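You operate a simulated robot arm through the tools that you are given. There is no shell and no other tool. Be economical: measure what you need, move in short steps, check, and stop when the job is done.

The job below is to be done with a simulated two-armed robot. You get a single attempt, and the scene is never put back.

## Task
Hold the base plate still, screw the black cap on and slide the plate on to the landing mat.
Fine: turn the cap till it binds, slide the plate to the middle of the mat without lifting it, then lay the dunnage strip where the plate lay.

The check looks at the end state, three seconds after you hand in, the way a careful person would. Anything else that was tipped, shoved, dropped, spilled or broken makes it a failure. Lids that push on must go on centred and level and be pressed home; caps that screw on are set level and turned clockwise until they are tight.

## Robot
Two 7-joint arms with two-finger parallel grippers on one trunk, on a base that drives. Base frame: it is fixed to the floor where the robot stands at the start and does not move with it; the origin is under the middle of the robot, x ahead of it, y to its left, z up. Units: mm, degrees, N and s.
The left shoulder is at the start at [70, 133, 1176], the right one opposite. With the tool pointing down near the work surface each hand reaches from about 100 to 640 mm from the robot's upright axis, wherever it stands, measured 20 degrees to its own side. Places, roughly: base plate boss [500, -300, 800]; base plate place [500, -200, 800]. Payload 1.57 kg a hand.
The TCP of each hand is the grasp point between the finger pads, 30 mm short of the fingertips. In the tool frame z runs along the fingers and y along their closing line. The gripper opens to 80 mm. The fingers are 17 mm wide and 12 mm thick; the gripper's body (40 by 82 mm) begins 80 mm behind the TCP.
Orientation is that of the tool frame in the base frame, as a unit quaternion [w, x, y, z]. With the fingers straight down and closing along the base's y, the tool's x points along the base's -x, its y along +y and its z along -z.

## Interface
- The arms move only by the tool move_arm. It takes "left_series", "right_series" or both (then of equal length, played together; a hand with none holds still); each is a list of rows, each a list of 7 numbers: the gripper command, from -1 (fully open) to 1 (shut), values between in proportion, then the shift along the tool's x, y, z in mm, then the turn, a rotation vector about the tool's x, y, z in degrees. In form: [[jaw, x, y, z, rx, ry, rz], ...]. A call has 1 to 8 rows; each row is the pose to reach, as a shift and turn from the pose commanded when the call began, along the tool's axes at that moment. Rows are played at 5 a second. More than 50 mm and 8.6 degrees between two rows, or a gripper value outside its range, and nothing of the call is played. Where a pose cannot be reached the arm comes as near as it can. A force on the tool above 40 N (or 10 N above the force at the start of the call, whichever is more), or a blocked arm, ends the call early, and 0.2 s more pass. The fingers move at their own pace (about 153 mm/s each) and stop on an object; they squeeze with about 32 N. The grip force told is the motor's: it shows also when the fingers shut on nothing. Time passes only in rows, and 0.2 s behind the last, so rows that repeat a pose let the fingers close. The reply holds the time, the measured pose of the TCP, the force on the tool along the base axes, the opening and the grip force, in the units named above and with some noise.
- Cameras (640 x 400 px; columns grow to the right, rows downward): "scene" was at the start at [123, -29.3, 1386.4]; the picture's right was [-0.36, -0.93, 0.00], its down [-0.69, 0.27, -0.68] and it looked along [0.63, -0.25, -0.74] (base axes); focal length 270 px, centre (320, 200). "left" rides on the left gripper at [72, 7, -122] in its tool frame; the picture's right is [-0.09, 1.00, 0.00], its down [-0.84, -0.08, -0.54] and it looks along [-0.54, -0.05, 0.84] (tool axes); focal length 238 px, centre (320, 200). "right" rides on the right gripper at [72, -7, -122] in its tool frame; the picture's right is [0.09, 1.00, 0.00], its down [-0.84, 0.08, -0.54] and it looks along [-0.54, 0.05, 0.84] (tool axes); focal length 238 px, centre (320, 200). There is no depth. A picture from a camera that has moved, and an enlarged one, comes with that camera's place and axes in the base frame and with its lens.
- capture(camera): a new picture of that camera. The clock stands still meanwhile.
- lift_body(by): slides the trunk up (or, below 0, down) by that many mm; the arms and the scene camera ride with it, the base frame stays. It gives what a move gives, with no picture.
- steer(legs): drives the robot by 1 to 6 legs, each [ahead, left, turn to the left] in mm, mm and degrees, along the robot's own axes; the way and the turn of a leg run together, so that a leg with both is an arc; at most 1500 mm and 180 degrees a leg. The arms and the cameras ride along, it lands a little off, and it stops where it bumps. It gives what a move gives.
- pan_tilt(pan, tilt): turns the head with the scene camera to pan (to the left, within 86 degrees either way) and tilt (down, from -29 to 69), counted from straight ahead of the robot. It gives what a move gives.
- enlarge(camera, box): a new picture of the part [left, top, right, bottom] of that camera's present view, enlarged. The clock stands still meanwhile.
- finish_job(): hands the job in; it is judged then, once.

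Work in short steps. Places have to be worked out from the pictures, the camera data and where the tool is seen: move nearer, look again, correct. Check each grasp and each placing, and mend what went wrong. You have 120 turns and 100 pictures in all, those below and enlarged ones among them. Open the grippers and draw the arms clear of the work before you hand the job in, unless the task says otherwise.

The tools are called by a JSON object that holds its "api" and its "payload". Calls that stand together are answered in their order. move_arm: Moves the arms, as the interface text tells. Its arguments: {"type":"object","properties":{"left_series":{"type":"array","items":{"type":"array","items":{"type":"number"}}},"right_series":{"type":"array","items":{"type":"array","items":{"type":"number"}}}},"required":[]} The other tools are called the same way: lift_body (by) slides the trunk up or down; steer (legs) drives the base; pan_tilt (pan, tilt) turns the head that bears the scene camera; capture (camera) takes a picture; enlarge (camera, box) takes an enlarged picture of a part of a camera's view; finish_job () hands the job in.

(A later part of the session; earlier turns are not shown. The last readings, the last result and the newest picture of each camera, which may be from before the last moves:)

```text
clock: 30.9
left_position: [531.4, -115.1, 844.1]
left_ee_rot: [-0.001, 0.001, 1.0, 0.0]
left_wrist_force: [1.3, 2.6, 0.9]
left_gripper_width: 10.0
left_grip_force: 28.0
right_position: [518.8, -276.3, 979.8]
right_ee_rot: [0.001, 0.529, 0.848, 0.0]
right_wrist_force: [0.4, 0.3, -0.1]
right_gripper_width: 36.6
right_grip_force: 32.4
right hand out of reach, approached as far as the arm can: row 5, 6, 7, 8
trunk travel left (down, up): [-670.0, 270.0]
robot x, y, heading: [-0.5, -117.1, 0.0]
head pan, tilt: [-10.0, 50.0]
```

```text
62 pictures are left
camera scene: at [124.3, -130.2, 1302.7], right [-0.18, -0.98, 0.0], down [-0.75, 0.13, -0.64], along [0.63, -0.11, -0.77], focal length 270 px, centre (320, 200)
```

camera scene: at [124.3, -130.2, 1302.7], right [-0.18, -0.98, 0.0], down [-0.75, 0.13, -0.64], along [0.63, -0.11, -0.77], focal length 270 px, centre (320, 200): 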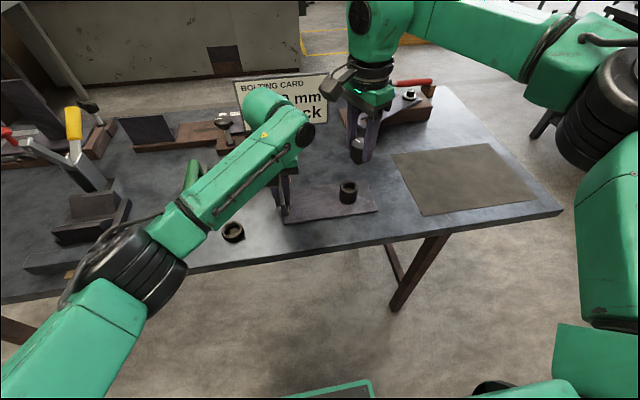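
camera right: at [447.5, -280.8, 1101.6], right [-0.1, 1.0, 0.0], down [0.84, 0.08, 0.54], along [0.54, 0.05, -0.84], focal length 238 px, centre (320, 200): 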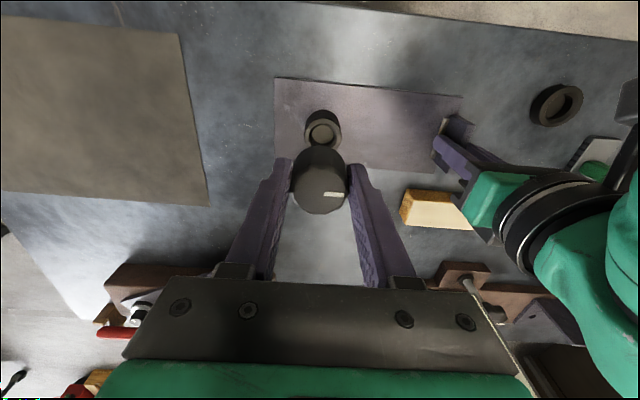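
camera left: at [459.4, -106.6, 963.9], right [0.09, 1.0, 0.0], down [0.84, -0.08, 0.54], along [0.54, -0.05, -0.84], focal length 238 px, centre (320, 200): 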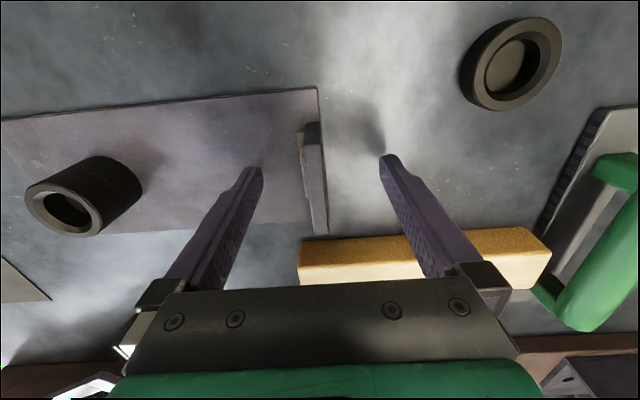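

Yaw is not the limit. The right elbow seems to be in an awkward raised posture after the earlier clamped moves. I'll retract the right hand to its starting pose to restore the posture.

{"api": "move_arm", "payload": {"right_series": [[1, -6, -28, -13, 0, 0, -8], [1, -12, -57, -25, 0, 0, -16], [1, -17, -85, -38, 0, 0, -24], [1, -23, -113, -50, 0, 0, -32], [1, -29, -142, -63, 0, 0, -40], [1, -35, -170, -75, 0, 0, -48], [1, -40, -198, -88, 0, 0, -56], [1, -46, -227, -100, 0, 0, -64]]}}

{"api": "pan_tilt", "payload": {"pan": -45, "tilt": 40}}

{"api": "capture", "payload": {"camera": "scene"}}

```text
clock: 32.7
left_position: [532.5, -115.8, 843.6]
left_ee_rot: [-0.001, 0.0, 1.0, 0.0]
left_wrist_force: [-0.3, 0.6, 0.3]
left_gripper_width: 9.7
left_grip_force: 27.9
right_position: [335.9, -419.0, 1081.3]
right_ee_rot: [0.0, -0.003, 1.0, -0.001]
right_wrist_force: [-0.2, 0.0, -0.8]
right_gripper_width: 36.5
right_grip_force: 32.2
trunk travel left (down, up): [-670.0, 270.0]
robot x, y, heading: [0.7, -114.9, -0.3]
head pan, tilt: [-10.0, 50.0]
```

```text
clock: 33.7
left_position: [529.7, -114.7, 844.0]
left_ee_rot: [-0.002, 0.001, 1.0, 0.0]
left_wrist_force: [-0.8, 2.1, 0.2]
left_gripper_width: 9.9
left_grip_force: 28.2
right_position: [337.4, -418.7, 1081.2]
right_ee_rot: [0.0, -0.002, 1.0, -0.001]
right_wrist_force: [0.3, 0.7, -0.9]
right_gripper_width: 36.4
right_grip_force: 32.2
trunk travel left (down, up): [-670.0, 270.0]
robot x, y, heading: [-4.6, -118.8, 0.1]
head pan, tilt: [-45.0, 40.0]
```

```text
61 pictures are left
camera scene: at [108.2, -176.8, 1316.9], right [-0.71, -0.71, 0.0], down [-0.45, 0.45, -0.77], along [0.54, -0.54, -0.64], focal length 270 px, centre (320, 200)
```

scene: 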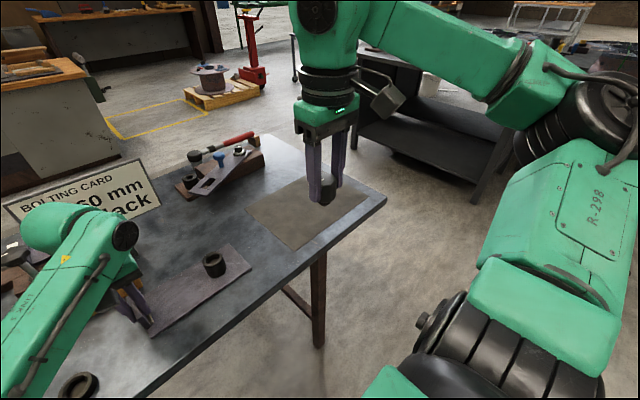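

The right elbow is out to the side at shoulder height. I'll approach again staying high, stop beside the left hand, and then come down in steps.

{"api": "move_arm", "payload": {"right_series": [[1, -20, 23, -10, 0, 0, 0], [1, -41, 46, -20, 0, 0, 0], [1, -62, 69, -29, 0, 0, 0], [1, -82, 92, -29, 0, 0, 0], [1, -103, 115, -29, 0, 0, 0], [1, -124, 138, -29, 0, 0, 0], [1, -145, 148, -29, 0, 0, 0], [1, -164, 148, -29, 0, 0, 0]]}}

{"api": "capture", "payload": {"camera": "scene"}}

```text
clock: 35.5
left_position: [531.3, -114.3, 842.2]
left_ee_rot: [-0.001, 0.0, 1.0, 0.0]
left_wrist_force: [3.8, -0.2, 2.6]
left_gripper_width: 10.0
left_grip_force: 28.3
right_position: [483.2, -282.0, 1106.1]
right_ee_rot: [-0.001, -0.001, 1.0, -0.001]
right_wrist_force: [0.3, 0.2, -0.9]
right_gripper_width: 36.5
right_grip_force: 32.2
right hand out of reach, approached as far as the arm can: row 7, 8
trunk travel left (down, up): [-670.0, 270.0]
robot x, y, heading: [-0.1, -114.2, -0.1]
head pan, tilt: [-45.0, 40.0]
```

```text
60 pictures are left
camera scene: at [109.2, -177.2, 1316.9], right [-0.71, -0.71, 0.0], down [-0.45, 0.46, -0.77], along [0.54, -0.54, -0.64], focal length 270 px, centre (320, 200)
```

scene: 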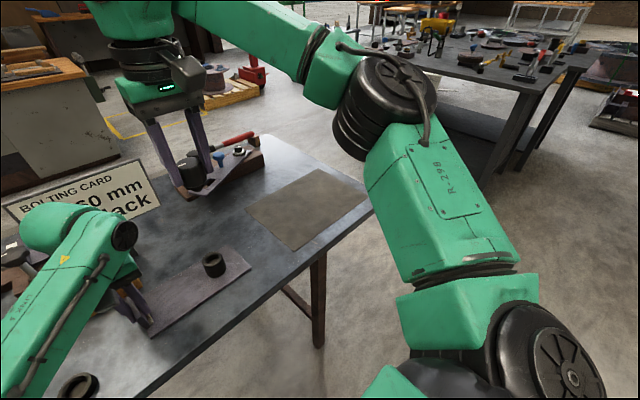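

The right arm works better stretched than folded inward. I'll release the lip and withdraw the left hand for now, then move the base back and left a bit so the boss is at longer range, and test the right arm first.

{"api": "move_arm", "payload": {"left_series": [[-1, 0, 0, 0, 0, 0, 0], [-1, 0, 0, 0, 0, 0, 0], [-1, 0, 0, -40, 0, 0, 0], [-1, 0, 0, -80, 0, 0, 0], [-1, 0, 0, -120, 0, 0, 0], [-1, 10, 45, -120, 0, 0, 0], [-1, 20, 90, -120, 0, 0, 0], [-1, 30, 135, -120, 0, 0, 0]], "right_series": [[1, 0, 0, 0, 0, 0, 0], [1, 0, -10, 0, 0, 0, 0], [1, 5, -20, 5, 0, 0, 0], [1, 5, -30, 10, 0, 0, 0], [1, 5, -30, 30, 0, 0, 0], [1, 5, -30, 50, 0, 0, 0], [1, 5, -30, 70, 0, 0, 0], [1, 5, -30, 90, 0, 0, 0]]}}

{"api": "steer", "payload": {"legs": [[-50, 45, 0]]}}

```text
clock: 37.3
left_position: [503.7, 17.5, 964.9]
left_ee_rot: [-0.001, 0.001, 1.0, 0.0]
left_wrist_force: [-0.5, 0.5, -0.6]
left_gripper_width: 80.0
left_grip_force: 0.1
right_position: [479.2, -309.4, 1017.6]
right_ee_rot: [0.0, -0.001, 1.0, -0.001]
right_wrist_force: [-0.3, -0.1, -0.4]
right_gripper_width: 36.5
right_grip_force: 31.8
trunk travel left (down, up): [-670.0, 270.0]
robot x, y, heading: [0.6, -114.4, -0.3]
head pan, tilt: [-45.0, 40.0]
```

```text
clock: 38.3
left_position: [456.2, 59.9, 965.0]
left_ee_rot: [-0.002, 0.001, 1.0, 0.001]
left_wrist_force: [0.5, -0.4, 0.3]
left_gripper_width: 80.2
left_grip_force: 0.2
right_position: [430.2, -264.9, 1018.0]
right_ee_rot: [-0.001, -0.002, 1.0, 0.0]
right_wrist_force: [0.3, 0.3, -0.5]
right_gripper_width: 36.5
right_grip_force: 31.8
trunk travel left (down, up): [-670.0, 270.0]
robot x, y, heading: [-52.6, -69.1, -0.0]
head pan, tilt: [-45.0, 40.0]
```

Now the right hand is going out over the boss at z≈935.

{"api": "move_arm", "payload": {"right_series": [[1, -20, -8, 20, 0, 0, 0], [1, -40, -8, 40, 0, 0, 0], [1, -60, -7, 60, 0, 0, 0], [1, -80, -7, 75, 0, 0, 0], [1, -100, -7, 83, 0, 0, 0], [1, -100, -7, 83, 0, 0, 0]]}}

{"api": "capture", "payload": {"camera": "right"}}

{"api": "capture", "payload": {"camera": "scene"}}

```text
clock: 39.7
left_position: [455.6, 59.9, 964.3]
left_ee_rot: [-0.001, 0.001, 1.0, 0.0]
left_wrist_force: [-0.2, 0.4, 0.9]
left_gripper_width: 80.2
left_grip_force: 0.1
right_position: [496.8, -283.5, 942.0]
right_ee_rot: [0.001, 0.0, 1.0, 0.001]
right_wrist_force: [0.4, 0.3, -0.3]
right_gripper_width: 36.5
right_grip_force: 32.1
right hand out of reach, approached as far as the arm can: row 4, 5, 6
trunk travel left (down, up): [-670.0, 270.0]
robot x, y, heading: [-52.9, -70.9, -0.1]
head pan, tilt: [-45.0, 40.0]
```

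```text
59 pictures are left
camera right: at [425.5, -290.3, 1062.3], right [-0.09, 1.0, 0.0], down [0.84, 0.08, 0.54], along [0.54, 0.05, -0.84], focal length 238 px, centre (320, 200)
```

right: 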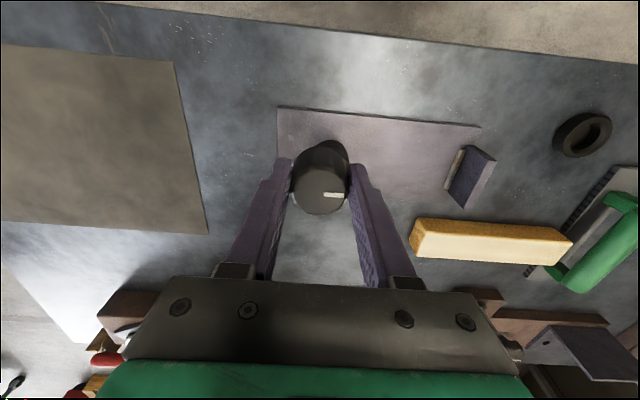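

```text
58 pictures are left
camera scene: at [59.0, -131.6, 1316.9], right [-0.71, -0.71, 0.0], down [-0.45, 0.46, -0.77], along [0.54, -0.54, -0.64], focal length 270 px, centre (320, 200)
```

scene: 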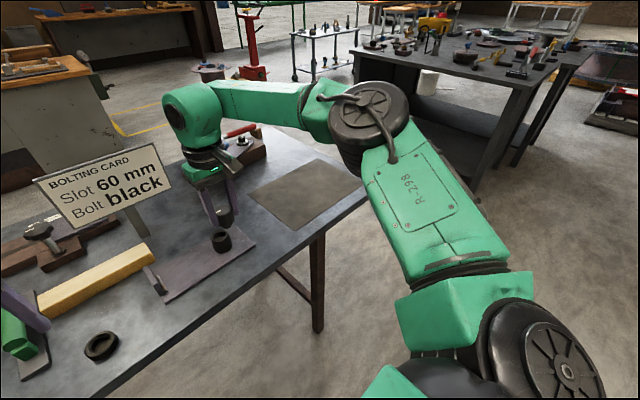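

The right arm is stuck with its elbow high. I'll retract it in front of the table and drop the hand low beside the robot, so the elbow swings down and the posture changes.

{"api": "move_arm", "payload": {"right_series": [[1, 30, -24, -10, 0, 0, 0], [1, 61, -49, -20, 0, 0, 0], [1, 92, -73, -20, 0, 0, 0], [1, 123, -98, -20, 0, 0, 0], [1, 154, -123, -20, 0, 0, 0], [1, 185, -148, -20, 0, 0, 0], [1, 216, -172, -20, 0, 0, 0], [1, 247, -197, -20, 0, 0, 0]]}}

{"api": "move_arm", "payload": {"right_series": [[1, 0, 0, 40, 0, 0, 0], [1, 0, 0, 80, 0, 0, 0], [1, 0, 0, 120, 0, 0, 0], [1, 0, 0, 160, 0, 0, 0], [1, 0, 0, 200, 0, 0, 0], [1, 0, 0, 240, 0, 0, 0], [1, 0, 0, 280, 0, 0, 0], [1, 0, 0, 320, 0, 0, 0]]}}

{"api": "capture", "payload": {"camera": "scene"}}

```text
clock: 41.5
left_position: [454.4, 61.3, 965.0]
left_ee_rot: [-0.001, 0.001, 1.0, 0.001]
left_wrist_force: [0.1, -0.4, 0.1]
left_gripper_width: 80.0
left_grip_force: 0.0
right_position: [276.0, -463.6, 958.8]
right_ee_rot: [-0.004, 0.017, 1.0, -0.001]
right_wrist_force: [-0.1, -0.2, 0.6]
right_gripper_width: 36.3
right_grip_force: 31.6
right hand out of reach, approached as far as the arm can: row 7, 8
trunk travel left (down, up): [-670.0, 270.0]
robot x, y, heading: [-50.8, -72.9, -0.2]
head pan, tilt: [-45.0, 40.0]
```

```text
clock: 43.3
left_position: [454.0, 61.5, 964.4]
left_ee_rot: [-0.001, 0.001, 1.0, 0.0]
left_wrist_force: [-0.5, 0.0, 0.6]
left_gripper_width: 80.2
left_grip_force: 0.2
right_position: [275.4, -460.3, 719.1]
right_ee_rot: [0.001, -0.001, 1.0, -0.002]
right_wrist_force: [-0.4, -0.2, -0.8]
right_gripper_width: 36.5
right_grip_force: 31.6
right hand out of reach, approached as far as the arm can: row 1, 2, 3, 4, 7, 8
trunk travel left (down, up): [-670.0, 270.0]
robot x, y, heading: [-49.2, -68.5, -0.1]
head pan, tilt: [-45.0, 40.0]
```

```text
57 pictures are left
camera scene: at [58.8, -131.1, 1316.9], right [-0.71, -0.71, 0.0], down [-0.45, 0.46, -0.77], along [0.54, -0.54, -0.64], focal length 270 px, centre (320, 200)
```

scene: 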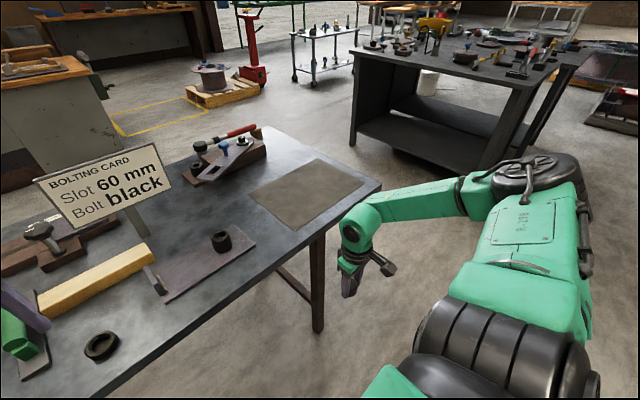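

The elbow is lower now. I'll rise in front of the table while moving inward, staying clear of its edge.

{"api": "move_arm", "payload": {"right_series": [[1, 0, 15, -35, 0, 0, 0], [1, 0, 35, -70, 0, 0, 0], [1, 0, 55, -105, 0, 0, 0], [1, -5, 75, -140, 0, 0, 0], [1, -10, 95, -170, 0, 0, 0], [1, -15, 115, -195, 0, 0, 0], [1, -25, 135, -215, 0, 0, 0], [1, -35, 150, -225, 0, 0, 0]]}}

{"api": "capture", "payload": {"camera": "scene"}}

```text
clock: 45.1
left_position: [455.7, 63.1, 963.0]
left_ee_rot: [-0.001, 0.001, 1.0, 0.0]
left_wrist_force: [0.1, -0.1, -0.4]
left_gripper_width: 80.1
left_grip_force: 0.0
right_position: [310.4, -309.6, 948.7]
right_ee_rot: [0.0, -0.001, 1.0, -0.001]
right_wrist_force: [-0.6, 0.2, -0.5]
right_gripper_width: 36.4
right_grip_force: 32.1
trunk travel left (down, up): [-670.0, 270.0]
robot x, y, heading: [-45.9, -72.6, 0.1]
head pan, tilt: [-45.0, 40.0]
```

```text
56 pictures are left
camera scene: at [59.2, -130.9, 1316.8], right [-0.71, -0.71, 0.0], down [-0.45, 0.46, -0.77], along [0.54, -0.54, -0.64], focal length 270 px, centre (320, 200)
```

scene: 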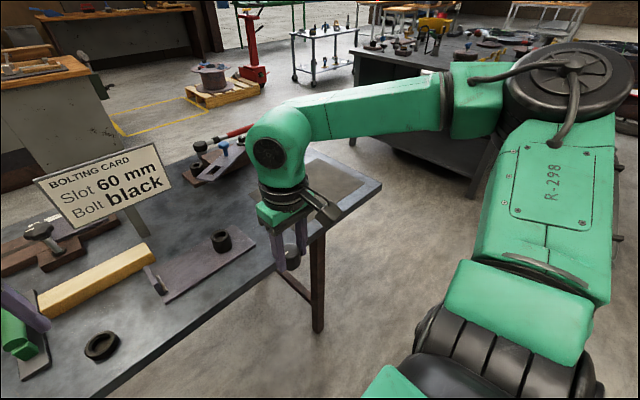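

Now forward over the boss from here.

{"api": "move_arm", "payload": {"right_series": [[1, -30, 5, 0, 0, 0, 0], [1, -60, 10, 0, 0, 0, 0], [1, -90, 15, 0, 0, 0, 0], [1, -120, 20, 0, 0, 0, 0], [1, -150, 25, 0, 0, 0, 0], [1, -180, 31, 0, 0, 0, 0], [1, -205, 35, 0, 0, 0, 0], [1, -220, 38, 0, 0, 0, 0]]}}

{"api": "capture", "payload": {"camera": "scene"}}

```text
clock: 46.9
left_position: [454.6, 60.9, 964.0]
left_ee_rot: [-0.001, 0.001, 1.0, -0.001]
left_wrist_force: [0.2, -0.3, -0.4]
left_gripper_width: 80.1
left_grip_force: 0.0
right_position: [495.5, -281.6, 947.7]
right_ee_rot: [0.0, -0.001, 1.0, 0.0]
right_wrist_force: [-0.2, -0.1, -1.1]
right_gripper_width: 36.1
right_grip_force: 32.2
right hand out of reach, approached as far as the arm can: row 7, 8
trunk travel left (down, up): [-670.0, 270.0]
robot x, y, heading: [-49.2, -71.4, -0.2]
head pan, tilt: [-45.0, 40.0]
```

```text
55 pictures are left
camera scene: at [58.6, -131.5, 1316.9], right [-0.71, -0.71, 0.0], down [-0.45, 0.46, -0.77], along [0.54, -0.54, -0.64], focal length 270 px, centre (320, 200)
```

scene: 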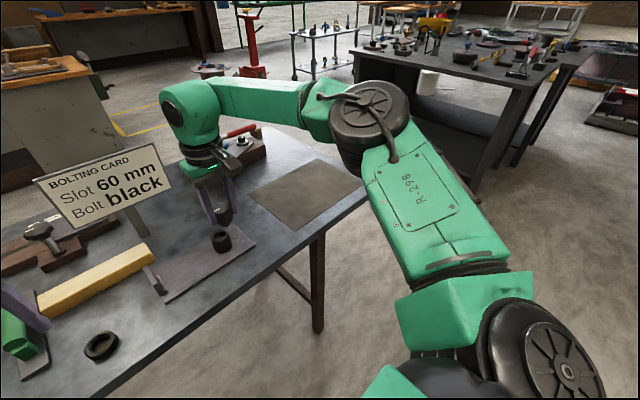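

The boundary is the same each time: it caps how far forward-left of its shoulder the right hand can go. Driving the robot closer, with lower shoulders, should put the boss inside it. I'll pull both hands back first.

{"api": "move_arm", "payload": {"left_series": [[-1, 25, 0, -20, 0, 0, 0], [-1, 50, 0, -40, 0, 0, 0], [-1, 75, 20, -60, 0, 0, 0], [-1, 100, 40, -80, 0, 0, 0]], "right_series": [[1, 30, 0, -15, 0, 0, 0], [1, 60, 0, -30, 0, 0, 0], [1, 90, 0, -50, 0, 0, 0], [1, 120, 0, -70, 0, 0, 0]]}}

{"api": "steer", "payload": {"legs": [[110, -25, 0]]}}

{"api": "lift_body", "payload": {"by": -70}}

```text
clock: 47.9
left_position: [352.6, 103.0, 1049.6]
left_ee_rot: [0.002, 0.002, 1.0, 0.0]
left_wrist_force: [-0.9, -0.9, -0.4]
left_gripper_width: 80.1
left_grip_force: 0.1
right_position: [372.3, -281.8, 1018.7]
right_ee_rot: [0.002, -0.001, 1.0, -0.001]
right_wrist_force: [0.1, -0.2, 0.1]
right_gripper_width: 36.5
right_grip_force: 31.7
trunk travel left (down, up): [-670.0, 270.0]
robot x, y, heading: [-47.1, -71.3, -0.2]
head pan, tilt: [-45.0, 40.0]
```

```text
clock: 49.1
left_position: [464.0, 76.6, 1048.1]
left_ee_rot: [0.0, 0.002, 1.0, 0.0]
left_wrist_force: [0.1, -0.5, 0.0]
left_gripper_width: 80.3
left_grip_force: 0.1
right_position: [483.8, -308.4, 1018.4]
right_ee_rot: [0.001, -0.001, 1.0, -0.001]
right_wrist_force: [0.7, 0.1, -0.1]
right_gripper_width: 36.4
right_grip_force: 32.1
trunk travel left (down, up): [-670.0, 270.0]
robot x, y, heading: [56.7, -97.1, -0.2]
head pan, tilt: [-45.0, 40.0]
```

```text
clock: 50.2
left_position: [465.1, 76.4, 978.3]
left_ee_rot: [-0.001, 0.001, 1.0, 0.0]
left_wrist_force: [0.1, 0.6, 0.1]
left_gripper_width: 79.9
left_grip_force: 0.0
right_position: [484.9, -308.5, 948.3]
right_ee_rot: [0.0, -0.001, 1.0, -0.001]
right_wrist_force: [0.0, -0.1, -0.7]
right_gripper_width: 36.4
right_grip_force: 32.3
trunk travel left (down, up): [-600.0, 340.0]
robot x, y, heading: [56.9, -98.2, 0.1]
head pan, tilt: [-45.0, 40.0]
```

Now the right hand goes above the boss.

{"api": "move_arm", "payload": {"right_series": [[1, -15, 12, 2, 0, 0, 0], [1, -30, 25, 4, 0, 0, 0], [1, -45, 37, 8, 0, 0, 0], [1, -45, 37, 8, 0, 0, 0]]}}

{"api": "capture", "payload": {"camera": "right"}}

```text
clock: 51.2
left_position: [464.1, 76.6, 979.3]
left_ee_rot: [-0.001, 0.002, 1.0, 0.0]
left_wrist_force: [0.3, -0.1, 0.2]
left_gripper_width: 80.0
left_grip_force: 0.1
right_position: [527.8, -273.0, 940.6]
right_ee_rot: [0.0, 0.0, 1.0, -0.001]
right_wrist_force: [0.5, 0.3, -0.9]
right_gripper_width: 36.4
right_grip_force: 32.3
trunk travel left (down, up): [-600.0, 340.0]
robot x, y, heading: [55.7, -97.2, -0.0]
head pan, tilt: [-45.0, 40.0]
```

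```text
54 pictures are left
camera right: at [458.1, -279.2, 1060.0], right [-0.09, 1.0, 0.0], down [0.84, 0.08, 0.54], along [0.54, 0.05, -0.84], focal length 238 px, centre (320, 200)
```

right: 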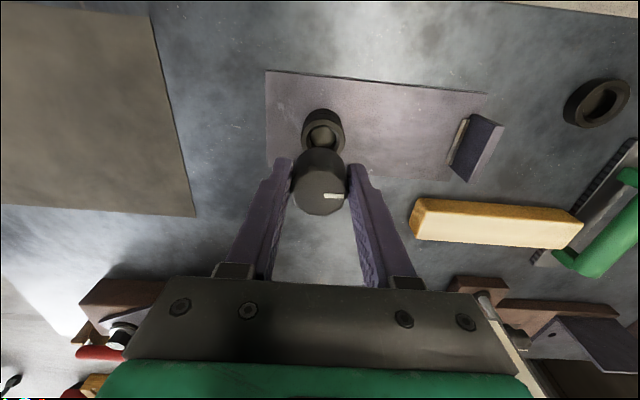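

It reaches now. I'll test the available yaw range, clockwise first, while the left hand is away.

{"api": "move_arm", "payload": {"right_series": [[1, 0, 0, 0, 0, 0, 8.5], [1, 0, 0, 0, 0, 0, 17], [1, 0, 0, 0, 0, 0, 25.5], [1, 0, 0, 0, 0, 0, 34], [1, 0, 0, 0, 0, 0, 42.5], [1, 0, 0, 0, 0, 0, 51], [1, 0, 0, 0, 0, 0, 59.5], [1, 0, 0, 0, 0, 0, 68]]}}

{"api": "move_arm", "payload": {"right_series": [[1, 0, 0, 0, 0, 0, 8.5], [1, 0, 0, 0, 0, 0, 17], [1, 0, 0, 0, 0, 0, 25.5], [1, 0, 0, 0, 0, 0, 34], [1, 0, 0, 0, 0, 0, 42.5], [1, 0, 0, 0, 0, 0, 51], [1, 0, 0, 0, 0, 0, 59.5], [1, 0, 0, 0, 0, 0, 68]]}}

{"api": "capture", "payload": {"camera": "right"}}

```text
clock: 53.0
left_position: [464.5, 75.6, 978.3]
left_ee_rot: [0.0, 0.002, 1.0, 0.0]
left_wrist_force: [-0.5, -0.3, 0.5]
left_gripper_width: 80.2
left_grip_force: 0.1
right_position: [530.6, -270.4, 939.7]
right_ee_rot: [0.001, 0.56, 0.828, -0.001]
right_wrist_force: [0.0, 0.1, -0.9]
right_gripper_width: 36.3
right_grip_force: 31.9
trunk travel left (down, up): [-600.0, 340.0]
robot x, y, heading: [59.8, -93.9, -0.3]
head pan, tilt: [-45.0, 40.0]
```

```text
clock: 54.8
left_position: [465.7, 76.5, 978.3]
left_ee_rot: [-0.002, 0.002, 1.0, 0.0]
left_wrist_force: [-0.3, 0.5, 0.5]
left_gripper_width: 80.1
left_grip_force: 0.0
right_position: [530.4, -271.0, 940.0]
right_ee_rot: [0.001, 0.927, 0.374, 0.0]
right_wrist_force: [0.4, 0.9, -1.1]
right_gripper_width: 36.3
right_grip_force: 31.9
trunk travel left (down, up): [-600.0, 340.0]
robot x, y, heading: [61.2, -97.2, -0.2]
head pan, tilt: [-45.0, 40.0]
```

```text
53 pictures are left
camera right: at [577.8, -215.2, 1060.1], right [0.76, -0.65, 0.0], down [-0.55, -0.64, 0.54], along [-0.35, -0.41, -0.84], focal length 238 px, centre (320, 200)
```

right: 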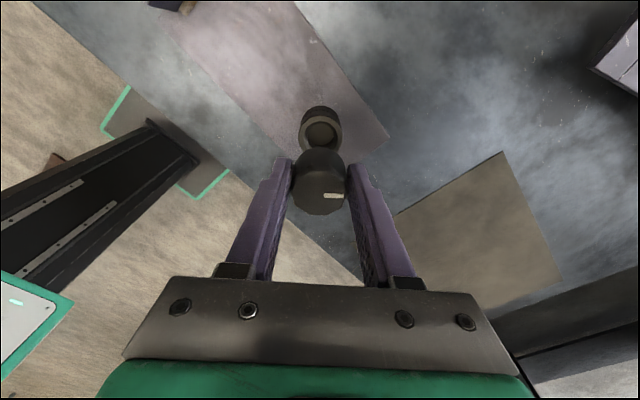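

The wrist turns at least 136° clockwise. Viewing the boss from both yaws tells how far it is off the tool axis, so I'll enlarge here and then turn back to yaw 0.

{"api": "enlarge", "payload": {"camera": "right", "box": [270, 90, 370, 220]}}

{"api": "move_arm", "payload": {"right_series": [[1, 0, 0, 0, 0, 0, -8.5], [1, 0, 0, 0, 0, 0, -17], [1, 0, 0, 0, 0, 0, -25.5], [1, 0, 0, 0, 0, 0, -34], [1, 0, 0, 0, 0, 0, -42.5], [1, 0, 0, 0, 0, 0, -51], [1, 0, 0, 0, 0, 0, -59.5], [1, 0, 0, 0, 0, 0, -68]]}}

{"api": "move_arm", "payload": {"right_series": [[1, 0, 0, 0, 0, 0, -8.5], [1, 0, 0, 0, 0, 0, -17], [1, 0, 0, 0, 0, 0, -25.5], [1, 0, 0, 0, 0, 0, -34], [1, 0, 0, 0, 0, 0, -42.5], [1, 0, 0, 0, 0, 0, -51], [1, 0, 0, 0, 0, 0, -59.5], [1, 0, 0, 0, 0, 0, -68]]}}

{"api": "enlarge", "payload": {"camera": "right", "box": [270, 90, 370, 220]}}

```text
3.08 times, centred on (320, 155) of right
camera zoom: at [577.8, -215.2, 1060.1], right [0.76, -0.65, 0.0], down [-0.55, -0.64, 0.54], along [-0.35, -0.41, -0.84], focal length 733 px, centre (320, 338)
```

zoom: 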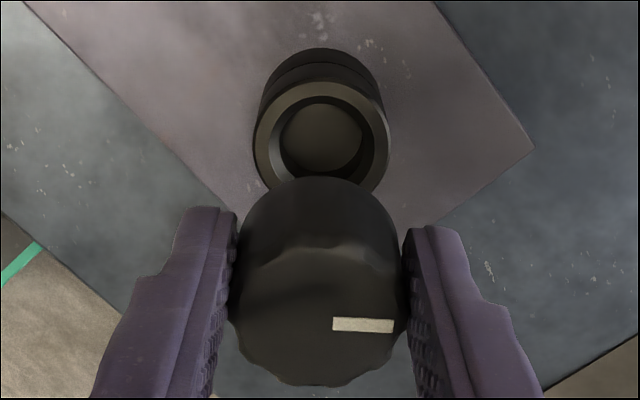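

```text
clock: 56.6
left_position: [465.1, 76.4, 976.8]
left_ee_rot: [-0.001, 0.001, 1.0, 0.0]
left_wrist_force: [-0.4, 0.5, -0.3]
left_gripper_width: 79.8
left_grip_force: 0.1
right_position: [528.7, -271.1, 940.2]
right_ee_rot: [0.002, 0.557, 0.83, 0.0]
right_wrist_force: [-0.5, -0.3, 0.0]
right_gripper_width: 36.2
right_grip_force: 31.6
trunk travel left (down, up): [-600.0, 340.0]
robot x, y, heading: [56.3, -94.9, -0.4]
head pan, tilt: [-45.0, 40.0]
```

```text
clock: 58.4
left_position: [465.5, 76.4, 978.6]
left_ee_rot: [0.0, 0.002, 1.0, 0.0]
left_wrist_force: [-0.2, -0.4, 0.2]
left_gripper_width: 80.2
left_grip_force: 0.0
right_position: [529.9, -270.9, 939.7]
right_ee_rot: [0.0, -0.002, 1.0, -0.002]
right_wrist_force: [-0.5, 0.3, -0.2]
right_gripper_width: 36.2
right_grip_force: 32.2
trunk travel left (down, up): [-600.0, 340.0]
robot x, y, heading: [57.2, -95.8, -0.0]
head pan, tilt: [-45.0, 40.0]
```

```text
3.08 times, centred on (320, 155) of right
camera zoom: at [459.4, -277.5, 1060.0], right [-0.1, 1.0, 0.0], down [0.84, 0.08, 0.54], along [0.54, 0.05, -0.84], focal length 733 px, centre (320, 338)
```

zoom: 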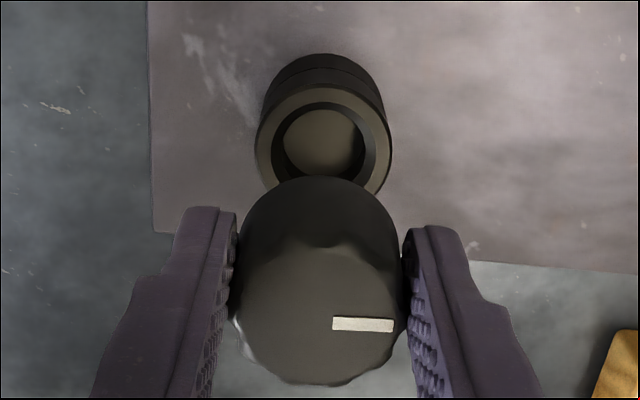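

The boss is about (+0.9, +0.9) mm from the right tool axis, so it is at [530.9, −270.1]. Now the left hand goes back over the lip.

{"api": "move_arm", "payload": {"left_series": [[-1, -9, -32, 3, 0, 0, 0], [-1, -18, -64, 6, 0, 0, 0], [-1, -27, -96, 9, 0, 0, 0], [-1, -36, -128, 12, 0, 0, 0], [-1, -46, -160, 15, 0, 0, 0], [-1, -56, -191, 18, 0, 0, 0], [-1, -56, -191, 18, 0, 0, 0]], "right_series": [[1, -0.9, 0.9, 0, 0, 0, 0], [1, -0.9, 0.9, 0, 0, 0, 0], [1, -0.9, 0.9, 0, 0, 0, 0], [1, -0.9, 0.9, 0, 0, 0, 0], [1, -0.9, 0.9, 0, 0, 0, 0], [1, -0.9, 0.9, 0, 0, 0, 0], [1, -0.9, 0.9, 0, 0, 0, 0]]}}

{"api": "capture", "payload": {"camera": "left"}}

```text
clock: 60.0
left_position: [522.2, -112.7, 963.6]
left_ee_rot: [-0.001, 0.002, 1.0, 0.0]
left_wrist_force: [0.8, 0.2, 0.9]
left_gripper_width: 79.7
left_grip_force: 0.1
right_position: [530.7, -269.6, 940.6]
right_ee_rot: [-0.001, 0.0, 1.0, -0.001]
right_wrist_force: [-0.4, 0.4, -0.9]
right_gripper_width: 36.3
right_grip_force: 31.9
trunk travel left (down, up): [-600.0, 340.0]
robot x, y, heading: [62.1, -98.2, -0.2]
head pan, tilt: [-45.0, 40.0]
```

```text
50 pictures are left
camera left: at [450.7, -105.8, 1084.6], right [0.1, 1.0, 0.0], down [0.84, -0.08, 0.54], along [0.54, -0.05, -0.84], focal length 238 px, centre (320, 200)
```

left: 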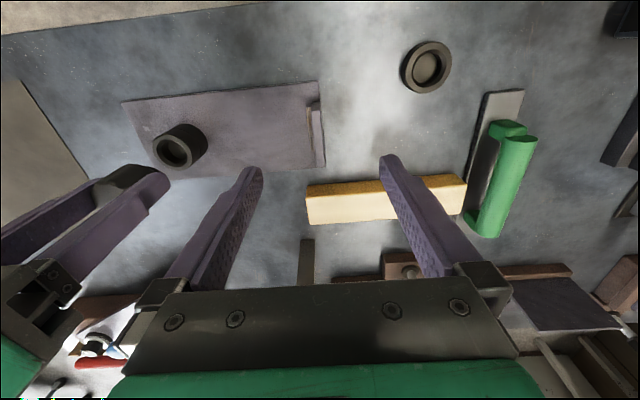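

Going down to the lip and closing.

{"api": "move_arm", "payload": {"left_series": [[-1, 0, -2.3, 30, 0, 0, 0], [-1, 0, -2.3, 65, 0, 0, 0], [-1, 0, -2.3, 100, 0, 0, 0], [-1, 0, -2.3, 119, 0, 0, 0], [0, 0, -2.3, 119, 0, 0, 0], [0.6, 0, -2.3, 119, 0, 0, 0], [1, 0, -2.3, 119, 0, 0, 0], [1, 0, -2.3, 119, 0, 0, 0]]}}

{"api": "enlarge", "payload": {"camera": "left", "box": [0, 40, 420, 260]}}

{"api": "enlarge", "payload": {"camera": "right", "box": [270, 90, 370, 220]}}

```text
clock: 61.8
left_position: [520.6, -116.5, 840.4]
left_ee_rot: [-0.001, 0.001, 1.0, 0.0]
left_wrist_force: [-1.1, 3.4, 0.3]
left_gripper_width: 10.0
left_grip_force: 28.3
right_position: [530.7, -270.2, 940.8]
right_ee_rot: [0.0, 0.0, 1.0, -0.001]
right_wrist_force: [-0.4, 0.4, -0.5]
right_gripper_width: 36.5
right_grip_force: 31.9
trunk travel left (down, up): [-600.0, 340.0]
robot x, y, heading: [59.8, -93.4, -0.3]
head pan, tilt: [-45.0, 40.0]
```

```text
1.52 times, centred on (210, 150) of left
camera zoom: at [449.9, -109.4, 961.7], right [0.09, 1.0, 0.0], down [0.84, -0.08, 0.54], along [0.54, -0.05, -0.84], focal length 363 px, centre (488, 276)
```

zoom: 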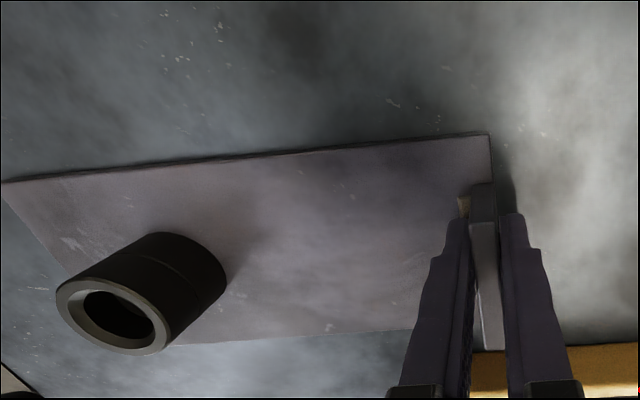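

```text
3.08 times, centred on (320, 155) of right
camera zoom: at [460.3, -275.6, 1059.5], right [-0.09, 1.0, 0.0], down [0.84, 0.08, 0.54], along [0.54, 0.05, -0.84], focal length 733 px, centre (320, 338)
```

zoom: 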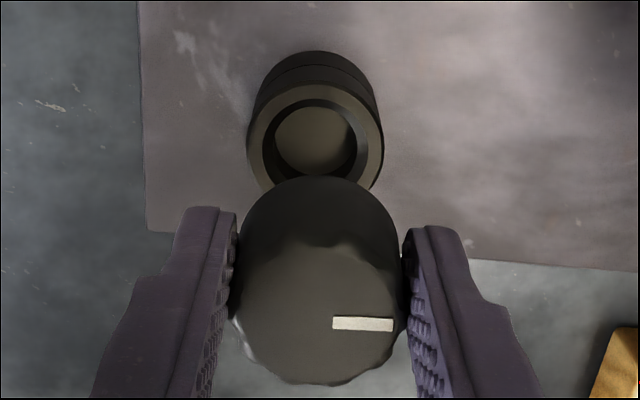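

Gripping nudged the plate about 1.7 mm toward −y, so I'll correct the right hand. Then I'll go down until the cap's stub is just above the boss and look.

{"api": "move_arm", "payload": {"right_series": [[1, 0, -1.7, 10, 0, 0, 0], [1, 0, -1.7, 20, 0, 0, 0], [1, 0, -1.7, 30, 0, 0, 0], [1, 0, -1.7, 40, 0, 0, 0], [1, 0, -1.7, 40, 0, 0, 0]]}}

{"api": "enlarge", "payload": {"camera": "left", "box": [0, 60, 240, 260]}}

{"api": "enlarge", "payload": {"camera": "right", "box": [250, 90, 390, 220]}}

```text
clock: 63.0
left_position: [521.7, -116.8, 841.5]
left_ee_rot: [-0.001, 0.001, 1.0, 0.001]
left_wrist_force: [4.4, 2.3, -0.3]
left_gripper_width: 10.2
left_grip_force: 27.8
right_position: [530.2, -273.0, 901.2]
right_ee_rot: [0.001, 0.0, 1.0, -0.001]
right_wrist_force: [-5.9, -0.6, 8.6]
right_gripper_width: 36.6
right_grip_force: 32.2
trunk travel left (down, up): [-600.0, 340.0]
robot x, y, heading: [56.5, -99.2, -0.1]
head pan, tilt: [-45.0, 40.0]
```

```text
2.00 times, centred on (120, 160) of left
camera zoom: at [449.4, -109.5, 961.8], right [0.09, 1.0, 0.0], down [0.84, -0.08, 0.54], along [0.54, -0.05, -0.84], focal length 477 px, centre (720, 280)
```

zoom: 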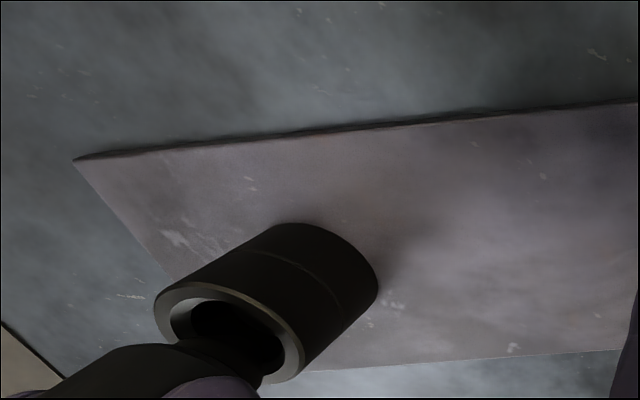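

```text
3.08 times, centred on (320, 155) of right
camera zoom: at [460.6, -278.1, 1021.0], right [-0.09, 1.0, 0.0], down [0.84, 0.08, 0.54], along [0.54, 0.05, -0.84], focal length 733 px, centre (320, 338)
```

zoom: 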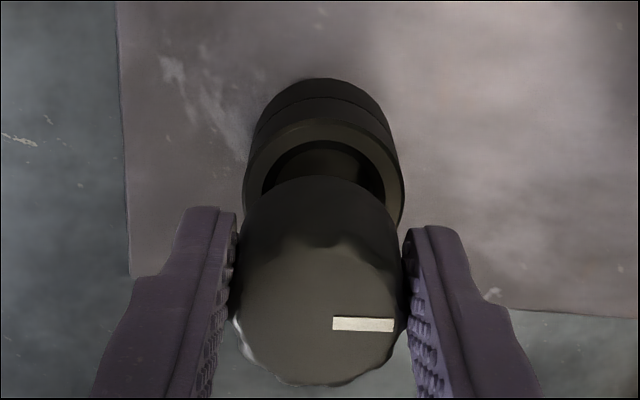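

There is first contact at TCP z 901, with a reaction pushing the tool toward −x, so the cap is slightly too far in +x. I'll lift 3 mm, shift −1.5 mm in x and touch again.

{"api": "move_arm", "payload": {"right_series": [[1, 0, 0, -3, 0, 0, 0], [1, 1.5, 0, -3, 0, 0, 0], [1, 1.5, 0, 0, 0, 0, 0], [1, 1.5, 0, 1, 0, 0, 0], [1, 1.5, 0, 1, 0, 0, 0]]}}

```text
clock: 64.2
left_position: [521.8, -115.2, 840.4]
left_ee_rot: [-0.002, 0.002, 1.0, 0.0]
left_wrist_force: [1.3, 1.3, -0.4]
left_gripper_width: 10.1
left_grip_force: 27.6
right_position: [529.4, -272.4, 898.9]
right_ee_rot: [0.0, -0.001, 1.0, -0.001]
right_wrist_force: [-2.0, 0.0, -0.2]
right_gripper_width: 36.3
right_grip_force: 32.2
trunk travel left (down, up): [-600.0, 340.0]
robot x, y, heading: [56.9, -94.5, -0.1]
head pan, tilt: [-45.0, 40.0]
```

The contact force nearly vanished. I'll shift a little more and go down in small steps until the thread meets.

{"api": "move_arm", "payload": {"right_series": [[1, 0.6, 0, 0, 0, 0, 0], [1, 0.6, 0, 1.5, 0, 0, 0], [1, 0.6, 0, 3, 0, 0, 0], [1, 0.6, 0, 4.5, 0, 0, 0], [1, 0.6, 0, 4.5, 0, 0, 0]]}}

{"api": "enlarge", "payload": {"camera": "left", "box": [0, 100, 240, 260]}}

```text
clock: 65.4
left_position: [519.7, -116.1, 842.3]
left_ee_rot: [-0.001, 0.002, 1.0, 0.0]
left_wrist_force: [4.4, -1.2, -0.3]
left_gripper_width: 10.0
left_grip_force: 28.1
right_position: [528.2, -271.8, 894.4]
right_ee_rot: [0.0, -0.001, 1.0, 0.0]
right_wrist_force: [-9.7, 1.3, 11.0]
right_gripper_width: 36.0
right_grip_force: 31.7
trunk travel left (down, up): [-600.0, 340.0]
robot x, y, heading: [58.3, -96.8, -0.2]
head pan, tilt: [-45.0, 40.0]
```

```text
2.50 times, centred on (120, 180) of left
camera zoom: at [448.9, -109.8, 962.0], right [0.1, 1.0, 0.0], down [0.84, -0.08, 0.54], along [0.54, -0.05, -0.84], focal length 596 px, centre (820, 250)
```

zoom: 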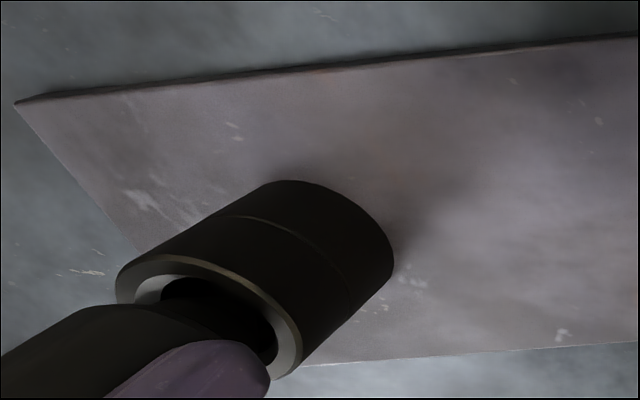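

The visible gap is on the −x side, so the stub is still too far +x. I'll back up 3 mm and shift another 2 mm.

{"api": "move_arm", "payload": {"right_series": [[1, 0, 0, -3, 0, 0, 0], [1, 2, 0, -3, 0, 0, 0], [1, 2, 0, -1, 0, 0, 0], [1, 2, 0, 1, 0, 0, 0], [1, 2, 0, 1, 0, 0, 0]]}}

{"api": "enlarge", "payload": {"camera": "left", "box": [0, 100, 240, 260]}}

```text
clock: 66.6
left_position: [522.1, -116.0, 840.8]
left_ee_rot: [-0.001, 0.001, 1.0, 0.0]
left_wrist_force: [-0.9, 2.4, 0.6]
left_gripper_width: 10.1
left_grip_force: 27.9
right_position: [526.6, -271.4, 894.3]
right_ee_rot: [0.0, -0.001, 1.0, -0.001]
right_wrist_force: [3.2, -0.7, -0.1]
right_gripper_width: 36.5
right_grip_force: 32.5
trunk travel left (down, up): [-600.0, 340.0]
robot x, y, heading: [59.5, -95.0, 0.1]
head pan, tilt: [-45.0, 40.0]
```

```text
2.50 times, centred on (120, 180) of left
camera zoom: at [450.5, -109.8, 961.8], right [0.1, 1.0, 0.0], down [0.84, -0.08, 0.54], along [0.54, -0.05, -0.84], focal length 596 px, centre (820, 250)
```

zoom: 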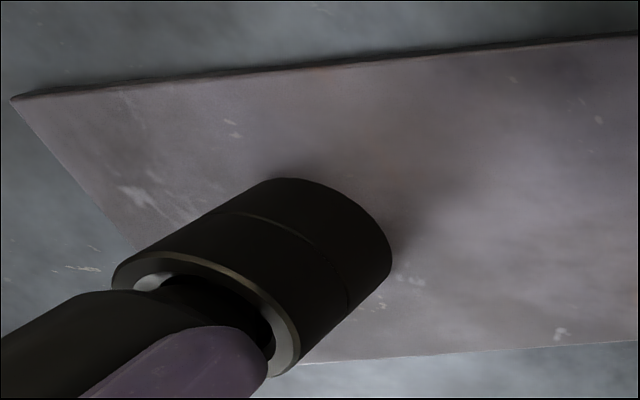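

There is a slight push the other way now, so the centre is about 0.6 mm back. I'll set that and continue down.

{"api": "move_arm", "payload": {"right_series": [[1, -0.7, 0, 0, 0, 0, 0], [1, -0.7, 0, 1.5, 0, 0, 0], [1, -0.7, 0, 3, 0, 0, 0], [1, -0.7, 0, 4.5, 0, 0, 0], [1, -0.7, 0, 6, 0, 0, 0], [1, -0.7, 0, 6, 0, 0, 0]]}}

{"api": "enlarge", "payload": {"camera": "left", "box": [0, 100, 240, 260]}}

```text
clock: 68.0
left_position: [522.4, -117.1, 840.7]
left_ee_rot: [-0.001, 0.002, 1.0, 0.0]
left_wrist_force: [4.2, 1.1, -0.8]
left_gripper_width: 9.8
left_grip_force: 28.0
right_position: [528.7, -271.3, 886.3]
right_ee_rot: [0.0, -0.001, 1.0, -0.002]
right_wrist_force: [0.5, 0.1, -0.8]
right_gripper_width: 36.4
right_grip_force: 31.6
trunk travel left (down, up): [-600.0, 340.0]
robot x, y, heading: [57.1, -100.5, -0.3]
head pan, tilt: [-45.0, 40.0]
```

```text
2.50 times, centred on (120, 180) of left
camera zoom: at [450.4, -109.8, 961.8], right [0.1, 1.0, 0.0], down [0.84, -0.08, 0.54], along [0.54, -0.05, -0.84], focal length 596 px, centre (820, 250)
```

zoom: 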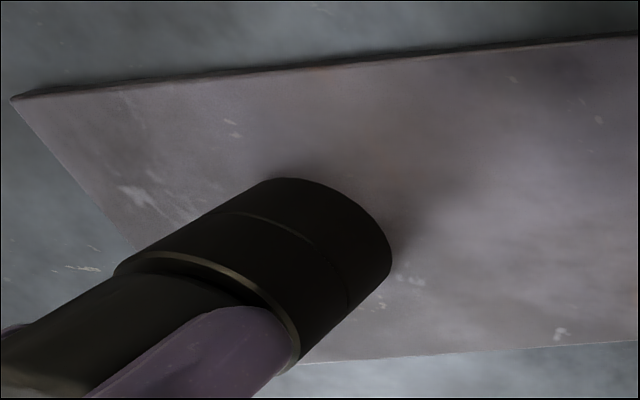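

It slid in freely with no force. Continuing down until it rests.

{"api": "move_arm", "payload": {"right_series": [[1, 0, 0, 1, 0, 0, 0], [1, 0, 0, 2, 0, 0, 0], [1, 0, 0, 3, 0, 0, 0], [1, 0, 0, 4, 0, 0, 0], [1, 0, 0, 4, 0, 0, 0]]}}

{"api": "enlarge", "payload": {"camera": "left", "box": [0, 100, 240, 260]}}

```text
clock: 69.2
left_position: [520.4, -116.2, 841.7]
left_ee_rot: [-0.001, 0.002, 1.0, 0.0]
left_wrist_force: [5.1, -3.1, -0.3]
left_gripper_width: 10.3
left_grip_force: 27.8
right_position: [527.0, -271.3, 883.0]
right_ee_rot: [0.001, -0.001, 1.0, 0.0]
right_wrist_force: [0.2, 2.2, 14.9]
right_gripper_width: 36.0
right_grip_force: 32.3
trunk travel left (down, up): [-600.0, 340.0]
robot x, y, heading: [58.7, -97.8, 0.0]
head pan, tilt: [-45.0, 40.0]
```

```text
2.50 times, centred on (120, 180) of left
camera zoom: at [449.4, -109.7, 961.8], right [0.1, 1.0, 0.0], down [0.84, -0.08, 0.54], along [0.54, -0.05, -0.84], focal length 596 px, centre (820, 250)
```

zoom: 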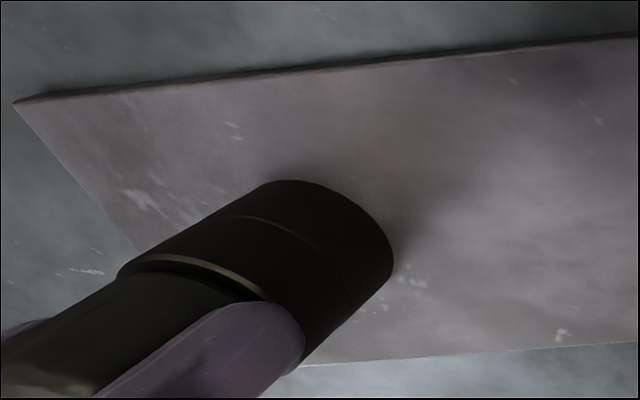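

The cap rests on the thread start with 15 N. Now I'll turn clockwise 68° with slight downward follow.

{"api": "move_arm", "payload": {"right_series": [[1, 0, 0, -0.5, 0, 0, 8.5], [1, 0, 0, -0.5, 0, 0, 17], [1, 0, 0, -0.4, 0, 0, 25.5], [1, 0, 0, -0.3, 0, 0, 34], [1, 0, 0, -0.2, 0, 0, 42.5], [1, 0, 0, -0.1, 0, 0, 51], [1, 0, 0, 0, 0, 0, 59.5], [1, 0, 0, 0, 0, 0, 68]]}}

{"api": "enlarge", "payload": {"camera": "left", "box": [0, 100, 240, 260]}}

```text
clock: 71.0
left_position: [521.0, -118.2, 840.6]
left_ee_rot: [-0.002, 0.002, 1.0, 0.0]
left_wrist_force: [-1.1, -18.2, -0.6]
left_gripper_width: 10.0
left_grip_force: 28.8
right_position: [527.9, -270.5, 883.7]
right_ee_rot: [0.0, 0.559, 0.829, 0.002]
right_wrist_force: [2.4, 21.6, -1.8]
right_gripper_width: 36.3
right_grip_force: 32.3
trunk travel left (down, up): [-600.0, 340.0]
robot x, y, heading: [58.6, -98.8, -0.1]
head pan, tilt: [-45.0, 40.0]
```

```text
2.50 times, centred on (120, 180) of left
camera zoom: at [449.8, -110.4, 961.8], right [0.1, 1.0, 0.0], down [0.84, -0.08, 0.54], along [0.54, -0.06, -0.84], focal length 596 px, centre (820, 250)
```

zoom: 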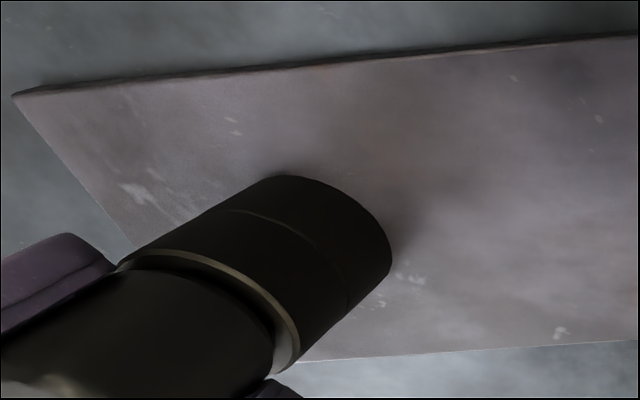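

A side force of +21 N in y appeared, because the cap sits about 2.8 mm off the tool axis along tool x and swings as the hand turns. I'll move the hand to compensate and check the force.

{"api": "move_arm", "payload": {"right_series": [[1, 0.9, 1.3, 0, 0, 0, 0], [1, 1.75, 2.6, 0, 0, 0, 0], [1, 1.75, 2.6, 0, 0, 0, 0]]}}

```text
clock: 71.8
left_position: [522.1, -116.5, 841.6]
left_ee_rot: [-0.001, 0.0, 1.0, 0.0]
left_wrist_force: [0.2, -10.1, 0.6]
left_gripper_width: 9.9
left_grip_force: 28.4
right_position: [529.2, -269.6, 882.9]
right_ee_rot: [0.001, 0.559, 0.829, -0.002]
right_wrist_force: [-3.3, 5.2, 3.1]
right_gripper_width: 36.1
right_grip_force: 31.9
trunk travel left (down, up): [-600.0, 340.0]
robot x, y, heading: [58.7, -96.0, -0.5]
head pan, tilt: [-45.0, 40.0]
```

The forces are nearly balanced, so the runout is confirmed. Next I'll turn another 68° with runout compensation and slight down-follow.

{"api": "move_arm", "payload": {"right_series": [[1, -0.03, 0.41, 0.2, 0, 0, 8.5], [1, -0.12, 0.82, 0.4, 0, 0, 17], [1, -0.27, 1.2, 0.6, 0, 0, 25.5], [1, -0.48, 1.57, 0.8, 0, 0, 34], [1, -0.74, 1.89, 1.0, 0, 0, 42.5], [1, -1.04, 2.18, 1.2, 0, 0, 51], [1, -1.38, 2.41, 1.3, 0, 0, 59.5], [1, -1.75, 2.6, 1.4, 0, 0, 68]]}}

{"api": "enlarge", "payload": {"camera": "left", "box": [0, 100, 240, 260]}}

```text
clock: 73.6
left_position: [521.8, -116.1, 840.3]
left_ee_rot: [0.0, 0.002, 1.0, 0.001]
left_wrist_force: [-2.7, 5.5, 0.4]
left_gripper_width: 9.8
left_grip_force: 28.6
right_position: [532.9, -270.4, 881.3]
right_ee_rot: [0.0, 0.928, 0.374, 0.0]
right_wrist_force: [3.0, -3.6, 1.6]
right_gripper_width: 35.7
right_grip_force: 31.4
trunk travel left (down, up): [-600.0, 340.0]
robot x, y, heading: [56.5, -96.2, -0.1]
head pan, tilt: [-45.0, 40.0]
```

```text
2.50 times, centred on (120, 180) of left
camera zoom: at [449.9, -109.7, 961.8], right [0.1, 1.0, 0.0], down [0.84, -0.08, 0.54], along [0.54, -0.05, -0.84], focal length 596 px, centre (820, 250)
```

zoom: 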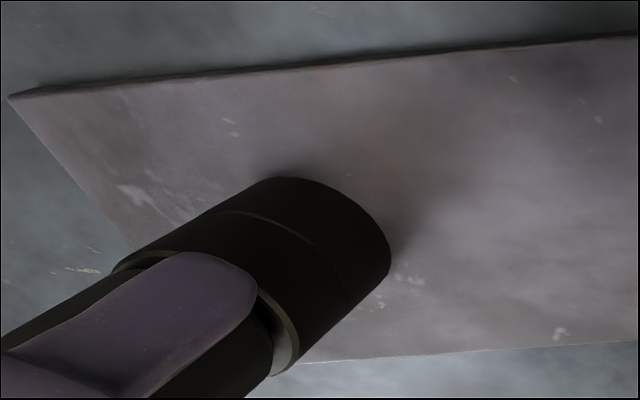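

It is feeding smoothly (z 881). Now I'll release, recentre on the boss axis and turn the open hand back.

{"api": "move_arm", "payload": {"right_series": [[-0.5, 0, 0, 0, 0, 0, 0], [-0.5, 0, 0, 0, 0, 0, 0], [-0.5, -2.8, 0, 0, 0, 0, -8.5], [-0.5, -2.8, 0, 0, 0, 0, -17], [-0.5, -2.8, 0, 0, 0, 0, -25.5], [-0.5, -2.8, 0, 0, 0, 0, -34], [-0.5, -2.8, 0, 0, 0, 0, -42.5], [-0.5, -2.8, 0, 0, 0, 0, -51]]}}

{"api": "move_arm", "payload": {"right_series": [[-0.5, 0, 0, 0, 0, 0, -8.5], [-0.5, 0, 0, 0, 0, 0, -17], [-0.5, 0, 0, 0, 0, 0, -25.5], [-0.5, 0, 0, 0, 0, 0, -34], [-0.5, 0, 0, 0, 0, 0, -42.5], [-0.5, 0, 0, 0, 0, 0, -51], [-0.5, 0, 0, 0, 0, 0, -59.5], [-0.5, 0, 0, 0, 0, 0, -68]]}}

{"api": "enlarge", "payload": {"camera": "right", "box": [250, 90, 390, 230]}}

{"api": "enlarge", "payload": {"camera": "left", "box": [0, 100, 240, 260]}}

```text
clock: 75.4
left_position: [522.0, -117.4, 841.5]
left_ee_rot: [-0.001, 0.002, 1.0, 0.0]
left_wrist_force: [-1.6, 2.4, 0.7]
left_gripper_width: 10.0
left_grip_force: 28.4
right_position: [530.7, -269.9, 883.1]
right_ee_rot: [0.0, 0.674, 0.739, 0.0]
right_wrist_force: [0.2, 0.2, 0.5]
right_gripper_width: 60.2
right_grip_force: 0.0
trunk travel left (down, up): [-600.0, 340.0]
robot x, y, heading: [60.2, -96.0, -0.0]
head pan, tilt: [-45.0, 40.0]
```

```text
clock: 77.2
left_position: [521.3, -116.5, 841.0]
left_ee_rot: [-0.001, 0.001, 1.0, -0.001]
left_wrist_force: [-0.5, 3.0, -0.7]
left_gripper_width: 10.0
left_grip_force: 27.9
right_position: [529.3, -271.3, 883.4]
right_ee_rot: [0.0, 0.145, 0.989, -0.001]
right_wrist_force: [0.0, 0.0, 0.1]
right_gripper_width: 60.1
right_grip_force: 0.1
trunk travel left (down, up): [-600.0, 340.0]
robot x, y, heading: [59.0, -93.3, -0.1]
head pan, tilt: [-45.0, 40.0]
```

```text
2.86 times, centred on (320, 160) of right
camera zoom: at [460.5, -256.7, 1002.2], right [0.2, 0.98, 0.0], down [0.82, -0.17, 0.54], along [0.53, -0.11, -0.84], focal length 681 px, centre (320, 314)
```

zoom: 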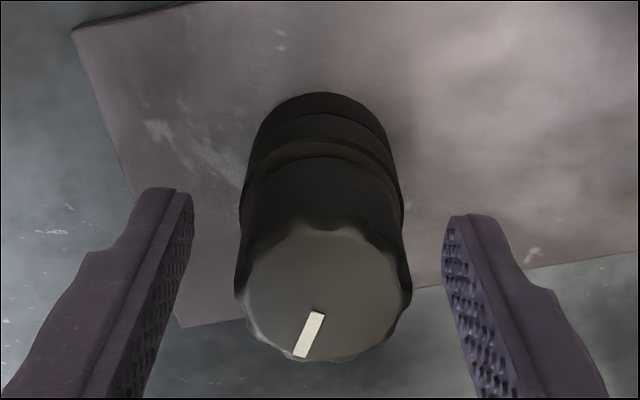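

```text
2.50 times, centred on (120, 180) of left
camera zoom: at [449.9, -109.5, 961.9], right [0.1, 1.0, 0.0], down [0.84, -0.08, 0.54], along [0.54, -0.05, -0.84], focal length 596 px, centre (820, 250)
```

zoom: 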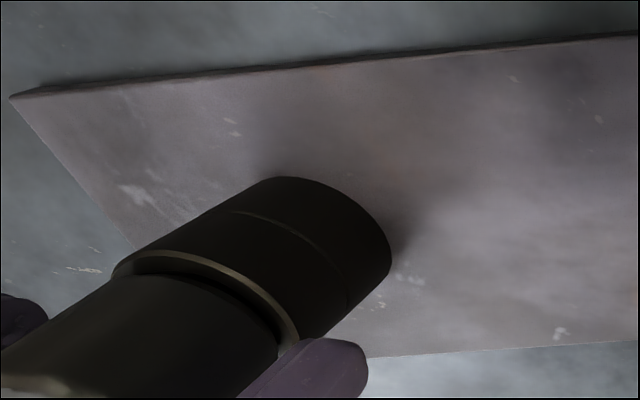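

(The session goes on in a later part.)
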